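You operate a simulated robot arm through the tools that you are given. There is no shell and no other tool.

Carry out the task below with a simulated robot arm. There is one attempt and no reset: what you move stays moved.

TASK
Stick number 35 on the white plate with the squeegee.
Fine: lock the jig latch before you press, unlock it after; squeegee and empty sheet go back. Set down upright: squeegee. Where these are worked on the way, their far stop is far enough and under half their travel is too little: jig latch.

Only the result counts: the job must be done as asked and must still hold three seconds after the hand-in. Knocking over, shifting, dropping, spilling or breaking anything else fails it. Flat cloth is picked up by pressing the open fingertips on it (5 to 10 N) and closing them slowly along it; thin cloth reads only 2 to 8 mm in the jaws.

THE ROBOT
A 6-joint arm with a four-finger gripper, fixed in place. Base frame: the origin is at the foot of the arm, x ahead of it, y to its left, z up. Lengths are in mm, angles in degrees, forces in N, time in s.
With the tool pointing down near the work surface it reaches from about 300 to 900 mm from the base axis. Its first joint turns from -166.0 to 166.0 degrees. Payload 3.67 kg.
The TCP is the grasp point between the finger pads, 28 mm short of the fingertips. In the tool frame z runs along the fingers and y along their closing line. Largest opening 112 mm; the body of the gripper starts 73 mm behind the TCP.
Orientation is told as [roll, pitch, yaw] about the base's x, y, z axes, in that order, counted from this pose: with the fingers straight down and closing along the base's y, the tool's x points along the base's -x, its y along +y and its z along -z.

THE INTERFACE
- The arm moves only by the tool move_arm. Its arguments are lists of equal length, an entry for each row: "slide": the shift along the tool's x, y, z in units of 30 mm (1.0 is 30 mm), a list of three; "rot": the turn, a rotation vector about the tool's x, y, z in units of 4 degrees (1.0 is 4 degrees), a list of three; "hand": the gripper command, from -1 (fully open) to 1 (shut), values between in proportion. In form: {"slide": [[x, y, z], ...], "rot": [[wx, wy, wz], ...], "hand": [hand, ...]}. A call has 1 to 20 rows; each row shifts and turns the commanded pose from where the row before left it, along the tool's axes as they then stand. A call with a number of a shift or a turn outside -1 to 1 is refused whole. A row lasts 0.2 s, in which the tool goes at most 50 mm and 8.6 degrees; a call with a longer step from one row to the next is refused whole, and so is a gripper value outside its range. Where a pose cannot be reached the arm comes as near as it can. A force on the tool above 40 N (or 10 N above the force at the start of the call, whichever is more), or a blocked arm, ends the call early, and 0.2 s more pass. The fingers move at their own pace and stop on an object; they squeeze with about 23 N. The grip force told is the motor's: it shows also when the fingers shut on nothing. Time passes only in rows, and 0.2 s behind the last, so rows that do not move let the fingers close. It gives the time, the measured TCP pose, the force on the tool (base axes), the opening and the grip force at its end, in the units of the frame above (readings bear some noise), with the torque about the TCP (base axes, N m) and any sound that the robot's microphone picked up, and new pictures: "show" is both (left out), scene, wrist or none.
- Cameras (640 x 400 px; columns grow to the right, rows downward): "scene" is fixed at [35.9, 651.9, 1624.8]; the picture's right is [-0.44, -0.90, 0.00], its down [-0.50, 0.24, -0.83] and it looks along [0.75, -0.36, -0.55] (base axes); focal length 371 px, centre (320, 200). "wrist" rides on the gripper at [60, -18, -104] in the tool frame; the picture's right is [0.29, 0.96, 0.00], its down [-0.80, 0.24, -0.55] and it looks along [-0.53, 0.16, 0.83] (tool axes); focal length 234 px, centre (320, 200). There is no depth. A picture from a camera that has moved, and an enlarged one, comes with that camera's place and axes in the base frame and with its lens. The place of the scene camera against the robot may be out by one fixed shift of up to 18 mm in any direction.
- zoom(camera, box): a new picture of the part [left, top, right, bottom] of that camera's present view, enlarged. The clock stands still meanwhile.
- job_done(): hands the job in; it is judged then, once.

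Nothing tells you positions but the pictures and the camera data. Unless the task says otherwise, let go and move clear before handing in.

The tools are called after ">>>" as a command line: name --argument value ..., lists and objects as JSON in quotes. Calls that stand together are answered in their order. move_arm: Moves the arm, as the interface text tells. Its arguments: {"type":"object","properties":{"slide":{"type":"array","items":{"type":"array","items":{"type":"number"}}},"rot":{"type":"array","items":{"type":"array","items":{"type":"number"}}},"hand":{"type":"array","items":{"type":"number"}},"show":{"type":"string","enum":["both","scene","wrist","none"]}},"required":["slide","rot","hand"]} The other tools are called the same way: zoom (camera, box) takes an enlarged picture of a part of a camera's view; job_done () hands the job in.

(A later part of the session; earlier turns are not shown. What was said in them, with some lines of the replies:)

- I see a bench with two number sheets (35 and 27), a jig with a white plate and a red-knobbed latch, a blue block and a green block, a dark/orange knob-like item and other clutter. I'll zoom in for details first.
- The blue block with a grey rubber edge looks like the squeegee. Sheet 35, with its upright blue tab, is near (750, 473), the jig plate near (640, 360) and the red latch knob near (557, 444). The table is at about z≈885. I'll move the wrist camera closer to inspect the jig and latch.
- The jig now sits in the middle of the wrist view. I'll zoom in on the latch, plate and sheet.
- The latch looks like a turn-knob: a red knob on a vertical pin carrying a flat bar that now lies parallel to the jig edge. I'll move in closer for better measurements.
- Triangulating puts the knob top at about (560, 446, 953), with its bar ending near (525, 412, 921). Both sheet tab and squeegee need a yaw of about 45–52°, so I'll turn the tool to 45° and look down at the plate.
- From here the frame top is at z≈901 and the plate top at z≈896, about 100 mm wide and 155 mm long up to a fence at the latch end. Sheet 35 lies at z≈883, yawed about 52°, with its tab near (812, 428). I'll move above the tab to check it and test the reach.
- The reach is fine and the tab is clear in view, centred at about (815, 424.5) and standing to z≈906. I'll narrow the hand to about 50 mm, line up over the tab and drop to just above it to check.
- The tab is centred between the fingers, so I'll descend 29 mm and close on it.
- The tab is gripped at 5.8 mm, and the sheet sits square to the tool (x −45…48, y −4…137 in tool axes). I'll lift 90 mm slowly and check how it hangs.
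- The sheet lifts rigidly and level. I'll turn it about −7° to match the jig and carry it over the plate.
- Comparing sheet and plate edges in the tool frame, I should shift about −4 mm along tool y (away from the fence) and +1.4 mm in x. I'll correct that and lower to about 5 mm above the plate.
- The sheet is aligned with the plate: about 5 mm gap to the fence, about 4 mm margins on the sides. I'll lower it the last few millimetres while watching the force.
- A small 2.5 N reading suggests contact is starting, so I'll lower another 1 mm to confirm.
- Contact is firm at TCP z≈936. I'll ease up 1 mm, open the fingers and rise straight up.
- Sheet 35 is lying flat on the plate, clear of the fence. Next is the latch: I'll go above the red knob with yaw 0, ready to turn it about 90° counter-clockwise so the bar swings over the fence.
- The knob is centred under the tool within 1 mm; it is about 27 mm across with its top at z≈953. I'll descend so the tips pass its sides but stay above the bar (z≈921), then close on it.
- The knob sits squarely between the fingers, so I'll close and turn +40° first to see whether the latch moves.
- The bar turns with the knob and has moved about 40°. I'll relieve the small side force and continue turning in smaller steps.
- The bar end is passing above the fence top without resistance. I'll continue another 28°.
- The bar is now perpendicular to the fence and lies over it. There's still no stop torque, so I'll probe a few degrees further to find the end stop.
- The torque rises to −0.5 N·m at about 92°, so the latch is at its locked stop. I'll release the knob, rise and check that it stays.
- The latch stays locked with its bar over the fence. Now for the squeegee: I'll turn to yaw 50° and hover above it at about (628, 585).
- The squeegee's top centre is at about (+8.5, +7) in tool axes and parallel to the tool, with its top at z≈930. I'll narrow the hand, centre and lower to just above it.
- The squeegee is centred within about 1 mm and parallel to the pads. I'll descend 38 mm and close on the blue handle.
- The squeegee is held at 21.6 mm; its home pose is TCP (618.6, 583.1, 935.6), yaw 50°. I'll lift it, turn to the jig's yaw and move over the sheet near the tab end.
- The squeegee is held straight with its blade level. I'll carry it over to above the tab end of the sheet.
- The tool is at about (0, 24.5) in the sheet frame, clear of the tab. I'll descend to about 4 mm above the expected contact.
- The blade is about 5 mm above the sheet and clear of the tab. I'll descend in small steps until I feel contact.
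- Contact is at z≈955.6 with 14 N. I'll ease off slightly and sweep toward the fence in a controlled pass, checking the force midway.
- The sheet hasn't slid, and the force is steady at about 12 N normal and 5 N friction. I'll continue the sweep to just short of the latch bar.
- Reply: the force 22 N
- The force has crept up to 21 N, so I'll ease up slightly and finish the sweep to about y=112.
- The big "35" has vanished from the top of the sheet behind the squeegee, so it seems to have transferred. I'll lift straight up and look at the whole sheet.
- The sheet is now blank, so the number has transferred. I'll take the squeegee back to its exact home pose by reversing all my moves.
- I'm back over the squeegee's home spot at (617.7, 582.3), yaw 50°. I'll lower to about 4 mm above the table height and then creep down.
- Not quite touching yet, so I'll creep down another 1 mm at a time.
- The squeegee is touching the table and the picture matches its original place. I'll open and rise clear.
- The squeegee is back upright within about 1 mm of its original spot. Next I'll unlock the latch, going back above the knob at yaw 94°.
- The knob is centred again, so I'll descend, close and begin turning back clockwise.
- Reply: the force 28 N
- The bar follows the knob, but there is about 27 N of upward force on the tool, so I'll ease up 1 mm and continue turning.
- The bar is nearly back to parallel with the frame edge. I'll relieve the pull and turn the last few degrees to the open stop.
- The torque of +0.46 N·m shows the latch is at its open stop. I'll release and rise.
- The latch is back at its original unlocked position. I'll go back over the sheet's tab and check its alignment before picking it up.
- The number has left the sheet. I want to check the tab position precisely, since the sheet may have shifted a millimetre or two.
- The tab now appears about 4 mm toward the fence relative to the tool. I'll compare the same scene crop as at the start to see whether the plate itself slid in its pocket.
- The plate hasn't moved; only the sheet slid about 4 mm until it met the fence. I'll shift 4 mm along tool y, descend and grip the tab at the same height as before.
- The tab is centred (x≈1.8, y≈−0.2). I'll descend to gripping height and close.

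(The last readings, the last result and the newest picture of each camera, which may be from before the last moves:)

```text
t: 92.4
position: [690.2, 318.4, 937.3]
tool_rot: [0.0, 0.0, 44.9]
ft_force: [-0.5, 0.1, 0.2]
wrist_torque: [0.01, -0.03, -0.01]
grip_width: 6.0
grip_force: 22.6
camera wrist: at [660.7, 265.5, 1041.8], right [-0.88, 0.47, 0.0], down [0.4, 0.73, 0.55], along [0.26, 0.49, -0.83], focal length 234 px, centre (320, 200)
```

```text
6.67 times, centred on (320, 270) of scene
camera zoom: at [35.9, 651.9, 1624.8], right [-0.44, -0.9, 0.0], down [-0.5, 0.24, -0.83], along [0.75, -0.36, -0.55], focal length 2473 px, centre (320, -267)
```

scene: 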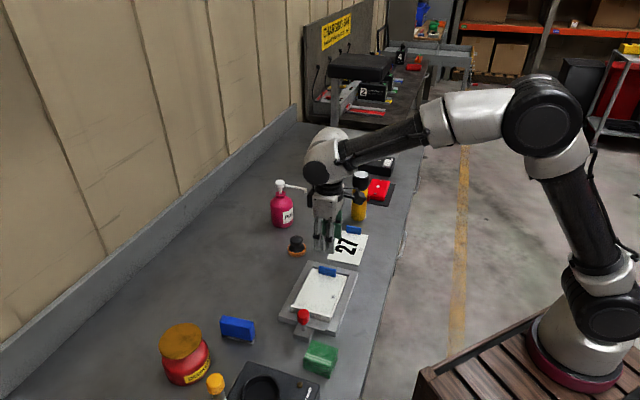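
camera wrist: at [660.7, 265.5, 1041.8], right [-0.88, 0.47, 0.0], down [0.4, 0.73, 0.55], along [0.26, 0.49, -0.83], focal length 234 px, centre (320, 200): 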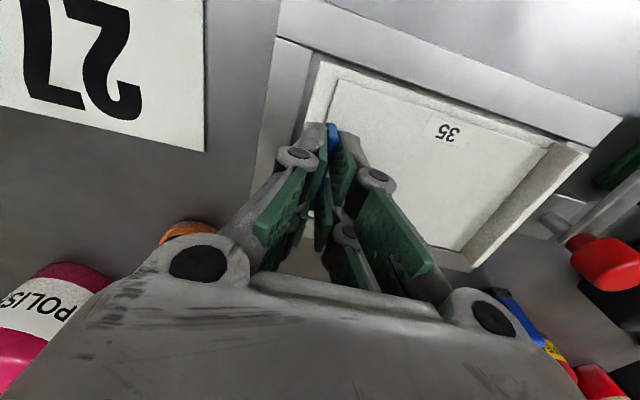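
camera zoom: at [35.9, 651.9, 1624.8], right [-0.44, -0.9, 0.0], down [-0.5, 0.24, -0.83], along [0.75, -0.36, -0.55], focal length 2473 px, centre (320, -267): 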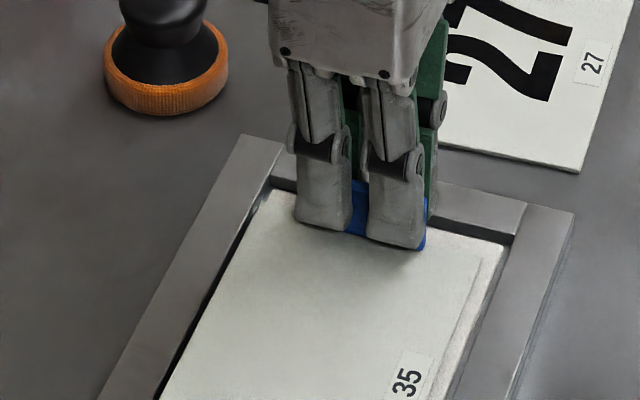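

The sheet is gripped in the same relation to the hand as before. I'll lift it straight up and check the number on the plate.

>>> move_arm --slide '[[0, 0, -0.1], [0, 0, -0.3], [0, 0, -0.5], [0, 0, -0.6], [0, 0, -0.6], [0, 0, -0.4], [0, 0, 0]]' --rot '[[0, 0, 0], [0, 0, 0], [0, 0, 0], [0, 0, 0], [0, 0, 0], [0, 0, 0], [0, 0, 0]]' --hand '[1, 1, 1, 1, 1, 1, 1]' --show "both"

>>> zoom --camera "scene" --box '[270, 230, 370, 330]'

```text
t: 94.0
position: [689.5, 318.7, 1011.4]
tool_rot: [0.1, 0.0, 44.9]
ft_force: [-0.1, -0.5, -0.1]
wrist_torque: [0.0, -0.01, 0.02]
grip_width: 6.0
grip_force: 22.7
camera wrist: at [659.8, 264.5, 1116.1], right [-0.88, 0.47, 0.0], down [0.4, 0.73, 0.55], along [0.26, 0.49, -0.83], focal length 234 px, centre (320, 200)
```

scene: 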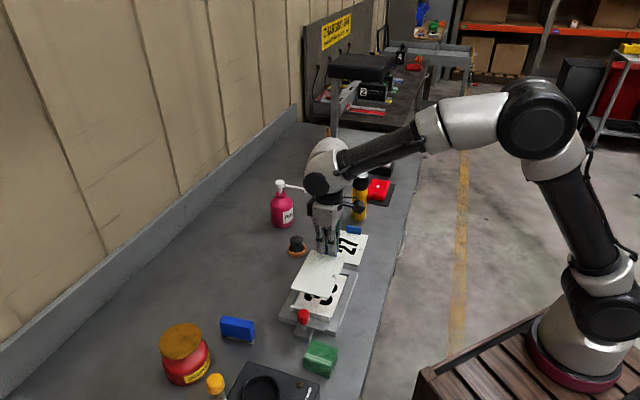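
wrist: 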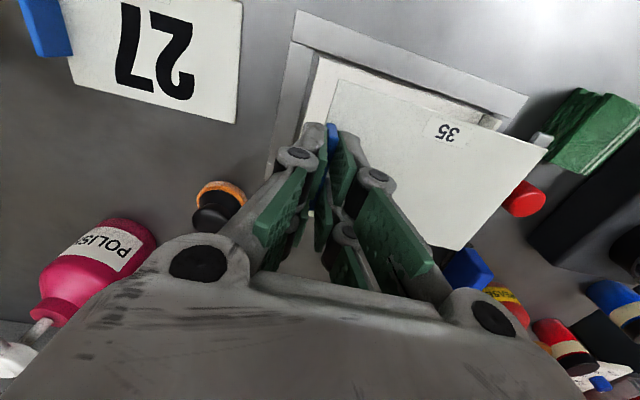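

```text
4.00 times, centred on (320, 280) of scene
camera zoom: at [35.9, 651.9, 1624.8], right [-0.44, -0.9, 0.0], down [-0.5, 0.24, -0.83], along [0.75, -0.36, -0.55], focal length 1484 px, centre (320, -120)
```

zoom: 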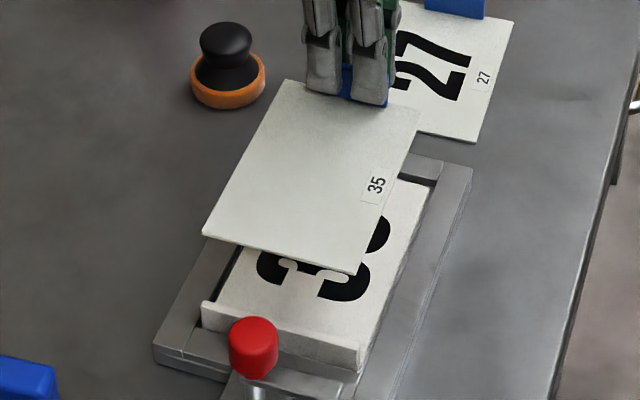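

The number 35 is cleanly on the plate. I'll carry the empty sheet back to its home spot by reversing the moves.

>>> move_arm --slide '[[-0.3, -0.0237, 0], [-0.7, -0.0552, 0], [-0.9, -0.071, 0], [-0.9, -0.071, 0], [-0.9, -0.071, 0], [-0.9, -0.071, 0], [-0.55, -0.0434, 0], [-0.287, -0.0227, 0], [0, 0, 0], [0, 0, 0], [0, 0, 0], [0, 0, 0], [0, 0, 0]]' --rot '[[0, 0, 0], [0, 0, 0], [0, 0, 0], [0, 0, 0], [0, 0, 0], [0, 0, 0], [0, 0, 0], [0, 0, 0], [0, 0, -0.5], [0, 0, -0.75], [0, 0, -0.5], [0, 0, 0], [0, 0, 0]]' --hand '[1, 1, 1, 1, 1, 1, 1, 1, 1, 1, 1, 1, 1]' --show "both"

>>> zoom --camera "scene" --box '[220, 200, 370, 320]'

```text
t: 96.8
position: [814.2, 424.9, 1010.7]
tool_rot: [0.0, 0.0, 51.9]
ft_force: [0.5, 0.2, 0.1]
wrist_torque: [0.0, -0.03, 0.0]
grip_width: 5.8
grip_force: 23.1
camera wrist: at [791.8, 368.2, 1115.1], right [-0.93, 0.36, 0.0], down [0.3, 0.78, 0.55], along [0.2, 0.52, -0.83], focal length 234 px, centre (320, 200)
```

scene: 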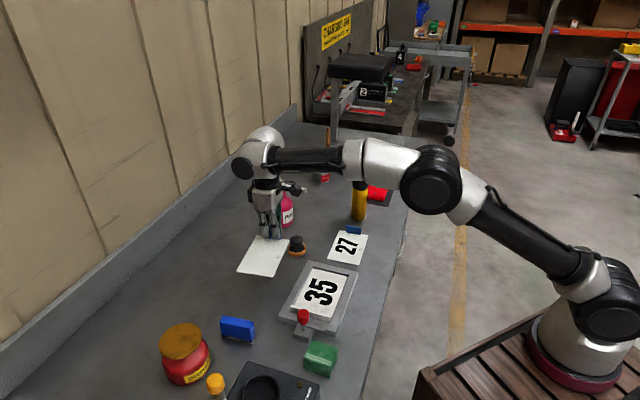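
wrist: 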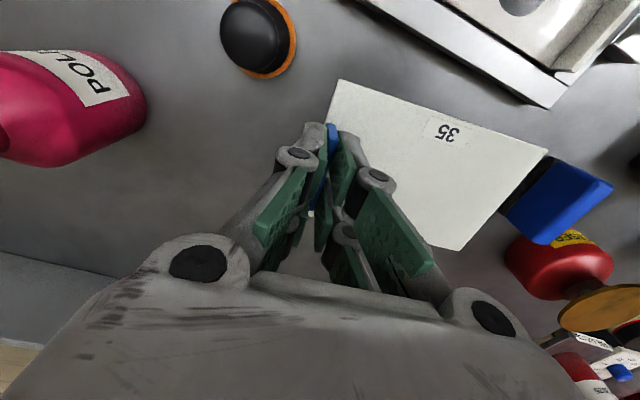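

```text
3.33 times, centred on (295, 260) of scene
camera zoom: at [35.9, 651.9, 1624.8], right [-0.44, -0.9, 0.0], down [-0.5, 0.24, -0.83], along [0.75, -0.36, -0.55], focal length 1237 px, centre (403, 0)
```

zoom: 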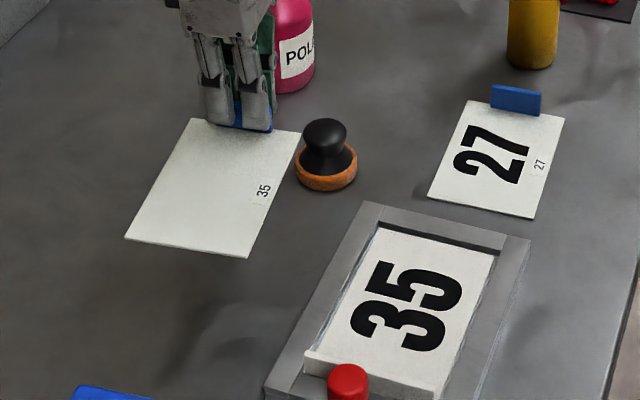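

"35" is centred on the plate, and the view over the sheet's home matches the one at pickup. I'll lower the sheet to just above the table, then creep to contact.

>>> move_arm --slide '[[0, 0, 0.3], [0, 0, 0.6], [0, 0, 0.7], [0, 0, 0.7], [0, 0, 0.4], [0, 0, 0.18], [0, 0, 0], [0, 0, 0]]' --rot '[[0, 0, 0], [0, 0, 0], [0, 0, 0], [0, 0, 0], [0, 0, 0], [0, 0, 0], [0, 0, 0], [0, 0, 0]]' --hand '[1, 1, 1, 1, 1, 1, 1, 1]' --show "none"

>>> move_arm --slide '[[0, 0, 0.033], [0, 0, 0.033], [0, 0, 0]]' --rot '[[0, 0, 0], [0, 0, 0], [0, 0, 0]]' --hand '[1, 1, 1]' --show "none"

```text
t: 98.6
position: [814.6, 424.8, 925.2]
tool_rot: [0.1, 0.1, 52.0]
ft_force: [-0.3, -0.6, -0.3]
wrist_torque: [0.03, -0.02, 0.02]
grip_width: 6.0
grip_force: 22.9
```

```text
t: 99.4
position: [815.4, 425.0, 923.3]
tool_rot: [-0.1, 0.1, 51.8]
ft_force: [0.2, -0.1, -1.0]
wrist_torque: [0.0, -0.02, 0.02]
grip_width: 6.3
grip_force: 23.2
```

>>> move_arm --slide '[[0, 0, 0.033], [0, 0, 0.033], [0, 0, 0]]' --rot '[[0, 0, 0], [0, 0, 0], [0, 0, 0]]' --hand '[1, 1, 1]' --show "none"

>>> move_arm --slide '[[0, 0, 0.025], [0, 0, 0]]' --rot '[[0, 0, 0], [0, 0, 0]]' --hand '[1, 1]' --show "none"

```text
t: 100.2
position: [813.9, 425.5, 920.6]
tool_rot: [0.1, 0.0, 52.0]
ft_force: [0.0, 0.4, 0.8]
wrist_torque: [-0.03, -0.01, -0.01]
grip_width: 6.0
grip_force: 22.8
```

```text
t: 100.8
position: [814.8, 425.7, 919.8]
tool_rot: [0.0, -0.1, 51.9]
ft_force: [-0.1, -0.2, -0.2]
wrist_torque: [0.01, -0.02, 0.03]
grip_width: 6.2
grip_force: 22.6
```

>>> move_arm --slide '[[0, 0, 0.025], [0, 0, 0]]' --rot '[[0, 0, 0], [0, 0, 0]]' --hand '[1, 1]' --show "none"

>>> zoom --camera "scene" --box '[230, 220, 320, 310]'

```text
t: 101.4
position: [814.8, 425.9, 919.1]
tool_rot: [0.0, -0.1, 52.0]
ft_force: [1.4, 1.4, 7.0]
wrist_torque: [-0.07, 0.1, -0.04]
grip_width: 6.3
grip_force: 22.7
```

```text
4.44 times, centred on (275, 265) of scene
camera zoom: at [35.9, 651.9, 1624.8], right [-0.44, -0.9, 0.0], down [-0.5, 0.24, -0.83], along [0.75, -0.36, -0.55], focal length 1649 px, centre (520, -89)
```

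zoom: 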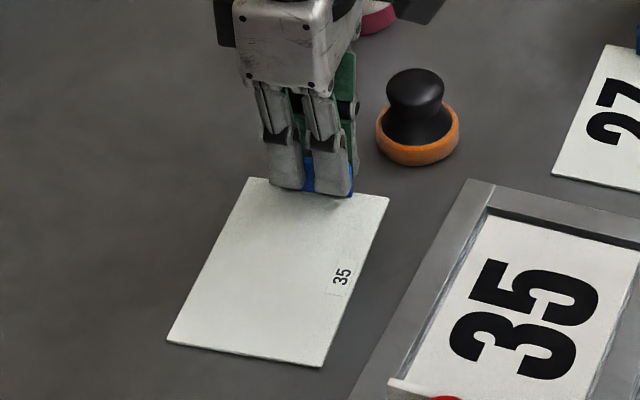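

The sheet touches the table with its corners within about 1 px of the original. I'll ease off, open and rise.

>>> move_arm --slide '[[0, 0, -0.015], [0, 0, 0], [0, 0, 0], [0, 0, 0], [0, 0, 0], [0, 0, -0.3], [0, 0, -0.7], [0, 0, -1], [0, 0, -1], [0, 0, -1], [0, 0, 0]]' --rot '[[0, 0, 0], [0, 0, 0], [0, 0, 0], [0, 0, 0], [0, 0, 0], [0, 0, 0], [0, 0, 0], [0, 0, 0], [0, 0, 0], [0, 0, 0], [0, 0, 0]]' --hand '[1, 1, 0.8, 0.5, 0.3, 0.3, 0.3, 0.3, 0.3, 0.3, 0.3]' --show "both"

>>> zoom --camera "scene" --box '[220, 220, 380, 320]'

>>> zoom --camera "scene" --box '[140, 290, 360, 400]'

```text
t: 103.8
position: [815.0, 424.7, 1040.7]
tool_rot: [0.0, -0.1, 51.9]
ft_force: [-0.6, 0.4, 0.1]
wrist_torque: [0.01, 0.0, 0.01]
grip_width: 39.2
grip_force: 0.0
camera wrist: at [792.3, 367.5, 1144.7], right [-0.93, 0.36, 0.0], down [0.3, 0.78, 0.55], along [0.2, 0.52, -0.83], focal length 234 px, centre (320, 200)
```

scene: 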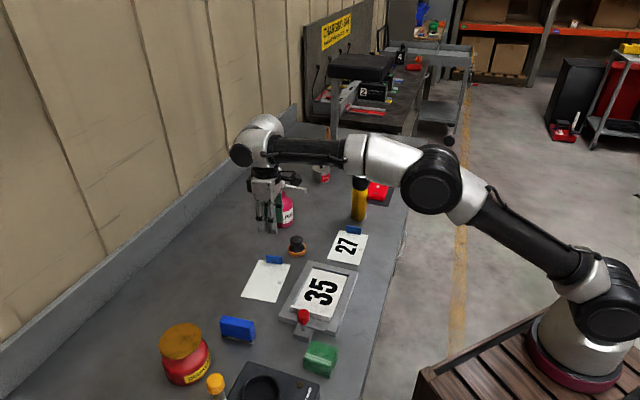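
wrist: 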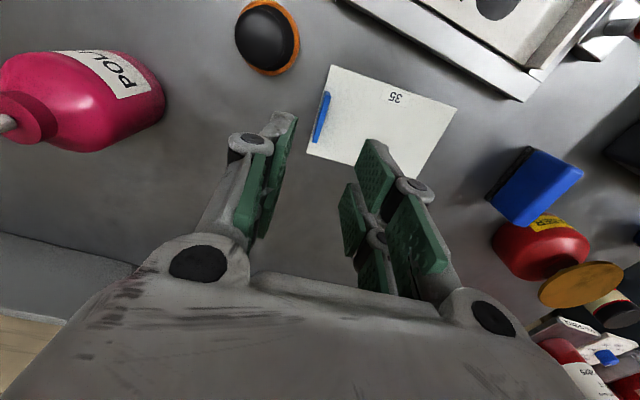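

```text
4.00 times, centred on (300, 270) of scene
camera zoom: at [35.9, 651.9, 1624.8], right [-0.44, -0.9, 0.0], down [-0.5, 0.24, -0.83], along [0.75, -0.36, -0.55], focal length 1484 px, centre (400, -80)
```

zoom: 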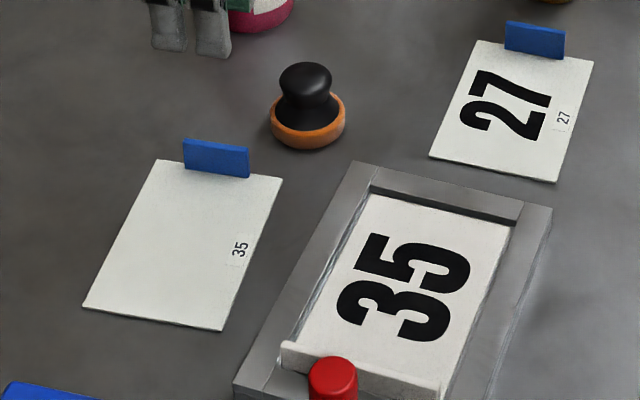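

```text
2.91 times, centred on (250, 345) of scene
camera zoom: at [35.9, 651.9, 1624.8], right [-0.44, -0.9, 0.0], down [-0.5, 0.24, -0.83], along [0.75, -0.36, -0.55], focal length 1079 px, centre (524, -222)
```

zoom: 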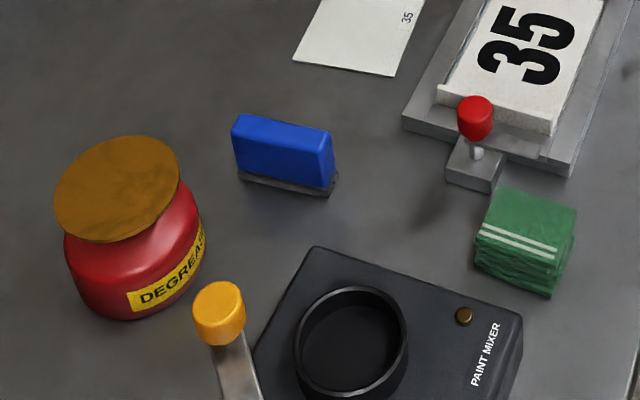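

"35" is on the white plate and the latch is back in its unlocked position. The squeegee stands upright in its place, the empty sheet is back at its spot, and nothing else looks disturbed. The hand is open and clear, so I'm handing in.

>>> job_done

```text
The job is handed in.
```

Number 35 is on the white plate, and I've handed the job in. The hand-in tool only said it was received, so I don't know the verdict.

- **Number:** in the last pictures "35" sits squarely within the plate, and the sheet is blank apart from its small label.
- **Latch:** I turned it to its locked stop before pressing and back to its open stop afterwards. The bar is where it started.
- **Squeegee:** it stands upright, within about 1 mm of its original spot.
- **Empty sheet:** it is back in place, with its corners matching the starting picture closely.

During the sweep the sheet slid about 4 mm until it met the fence at the latch end. The plate did not move. Nothing else looks disturbed, and the hand is open and clear of the bench.
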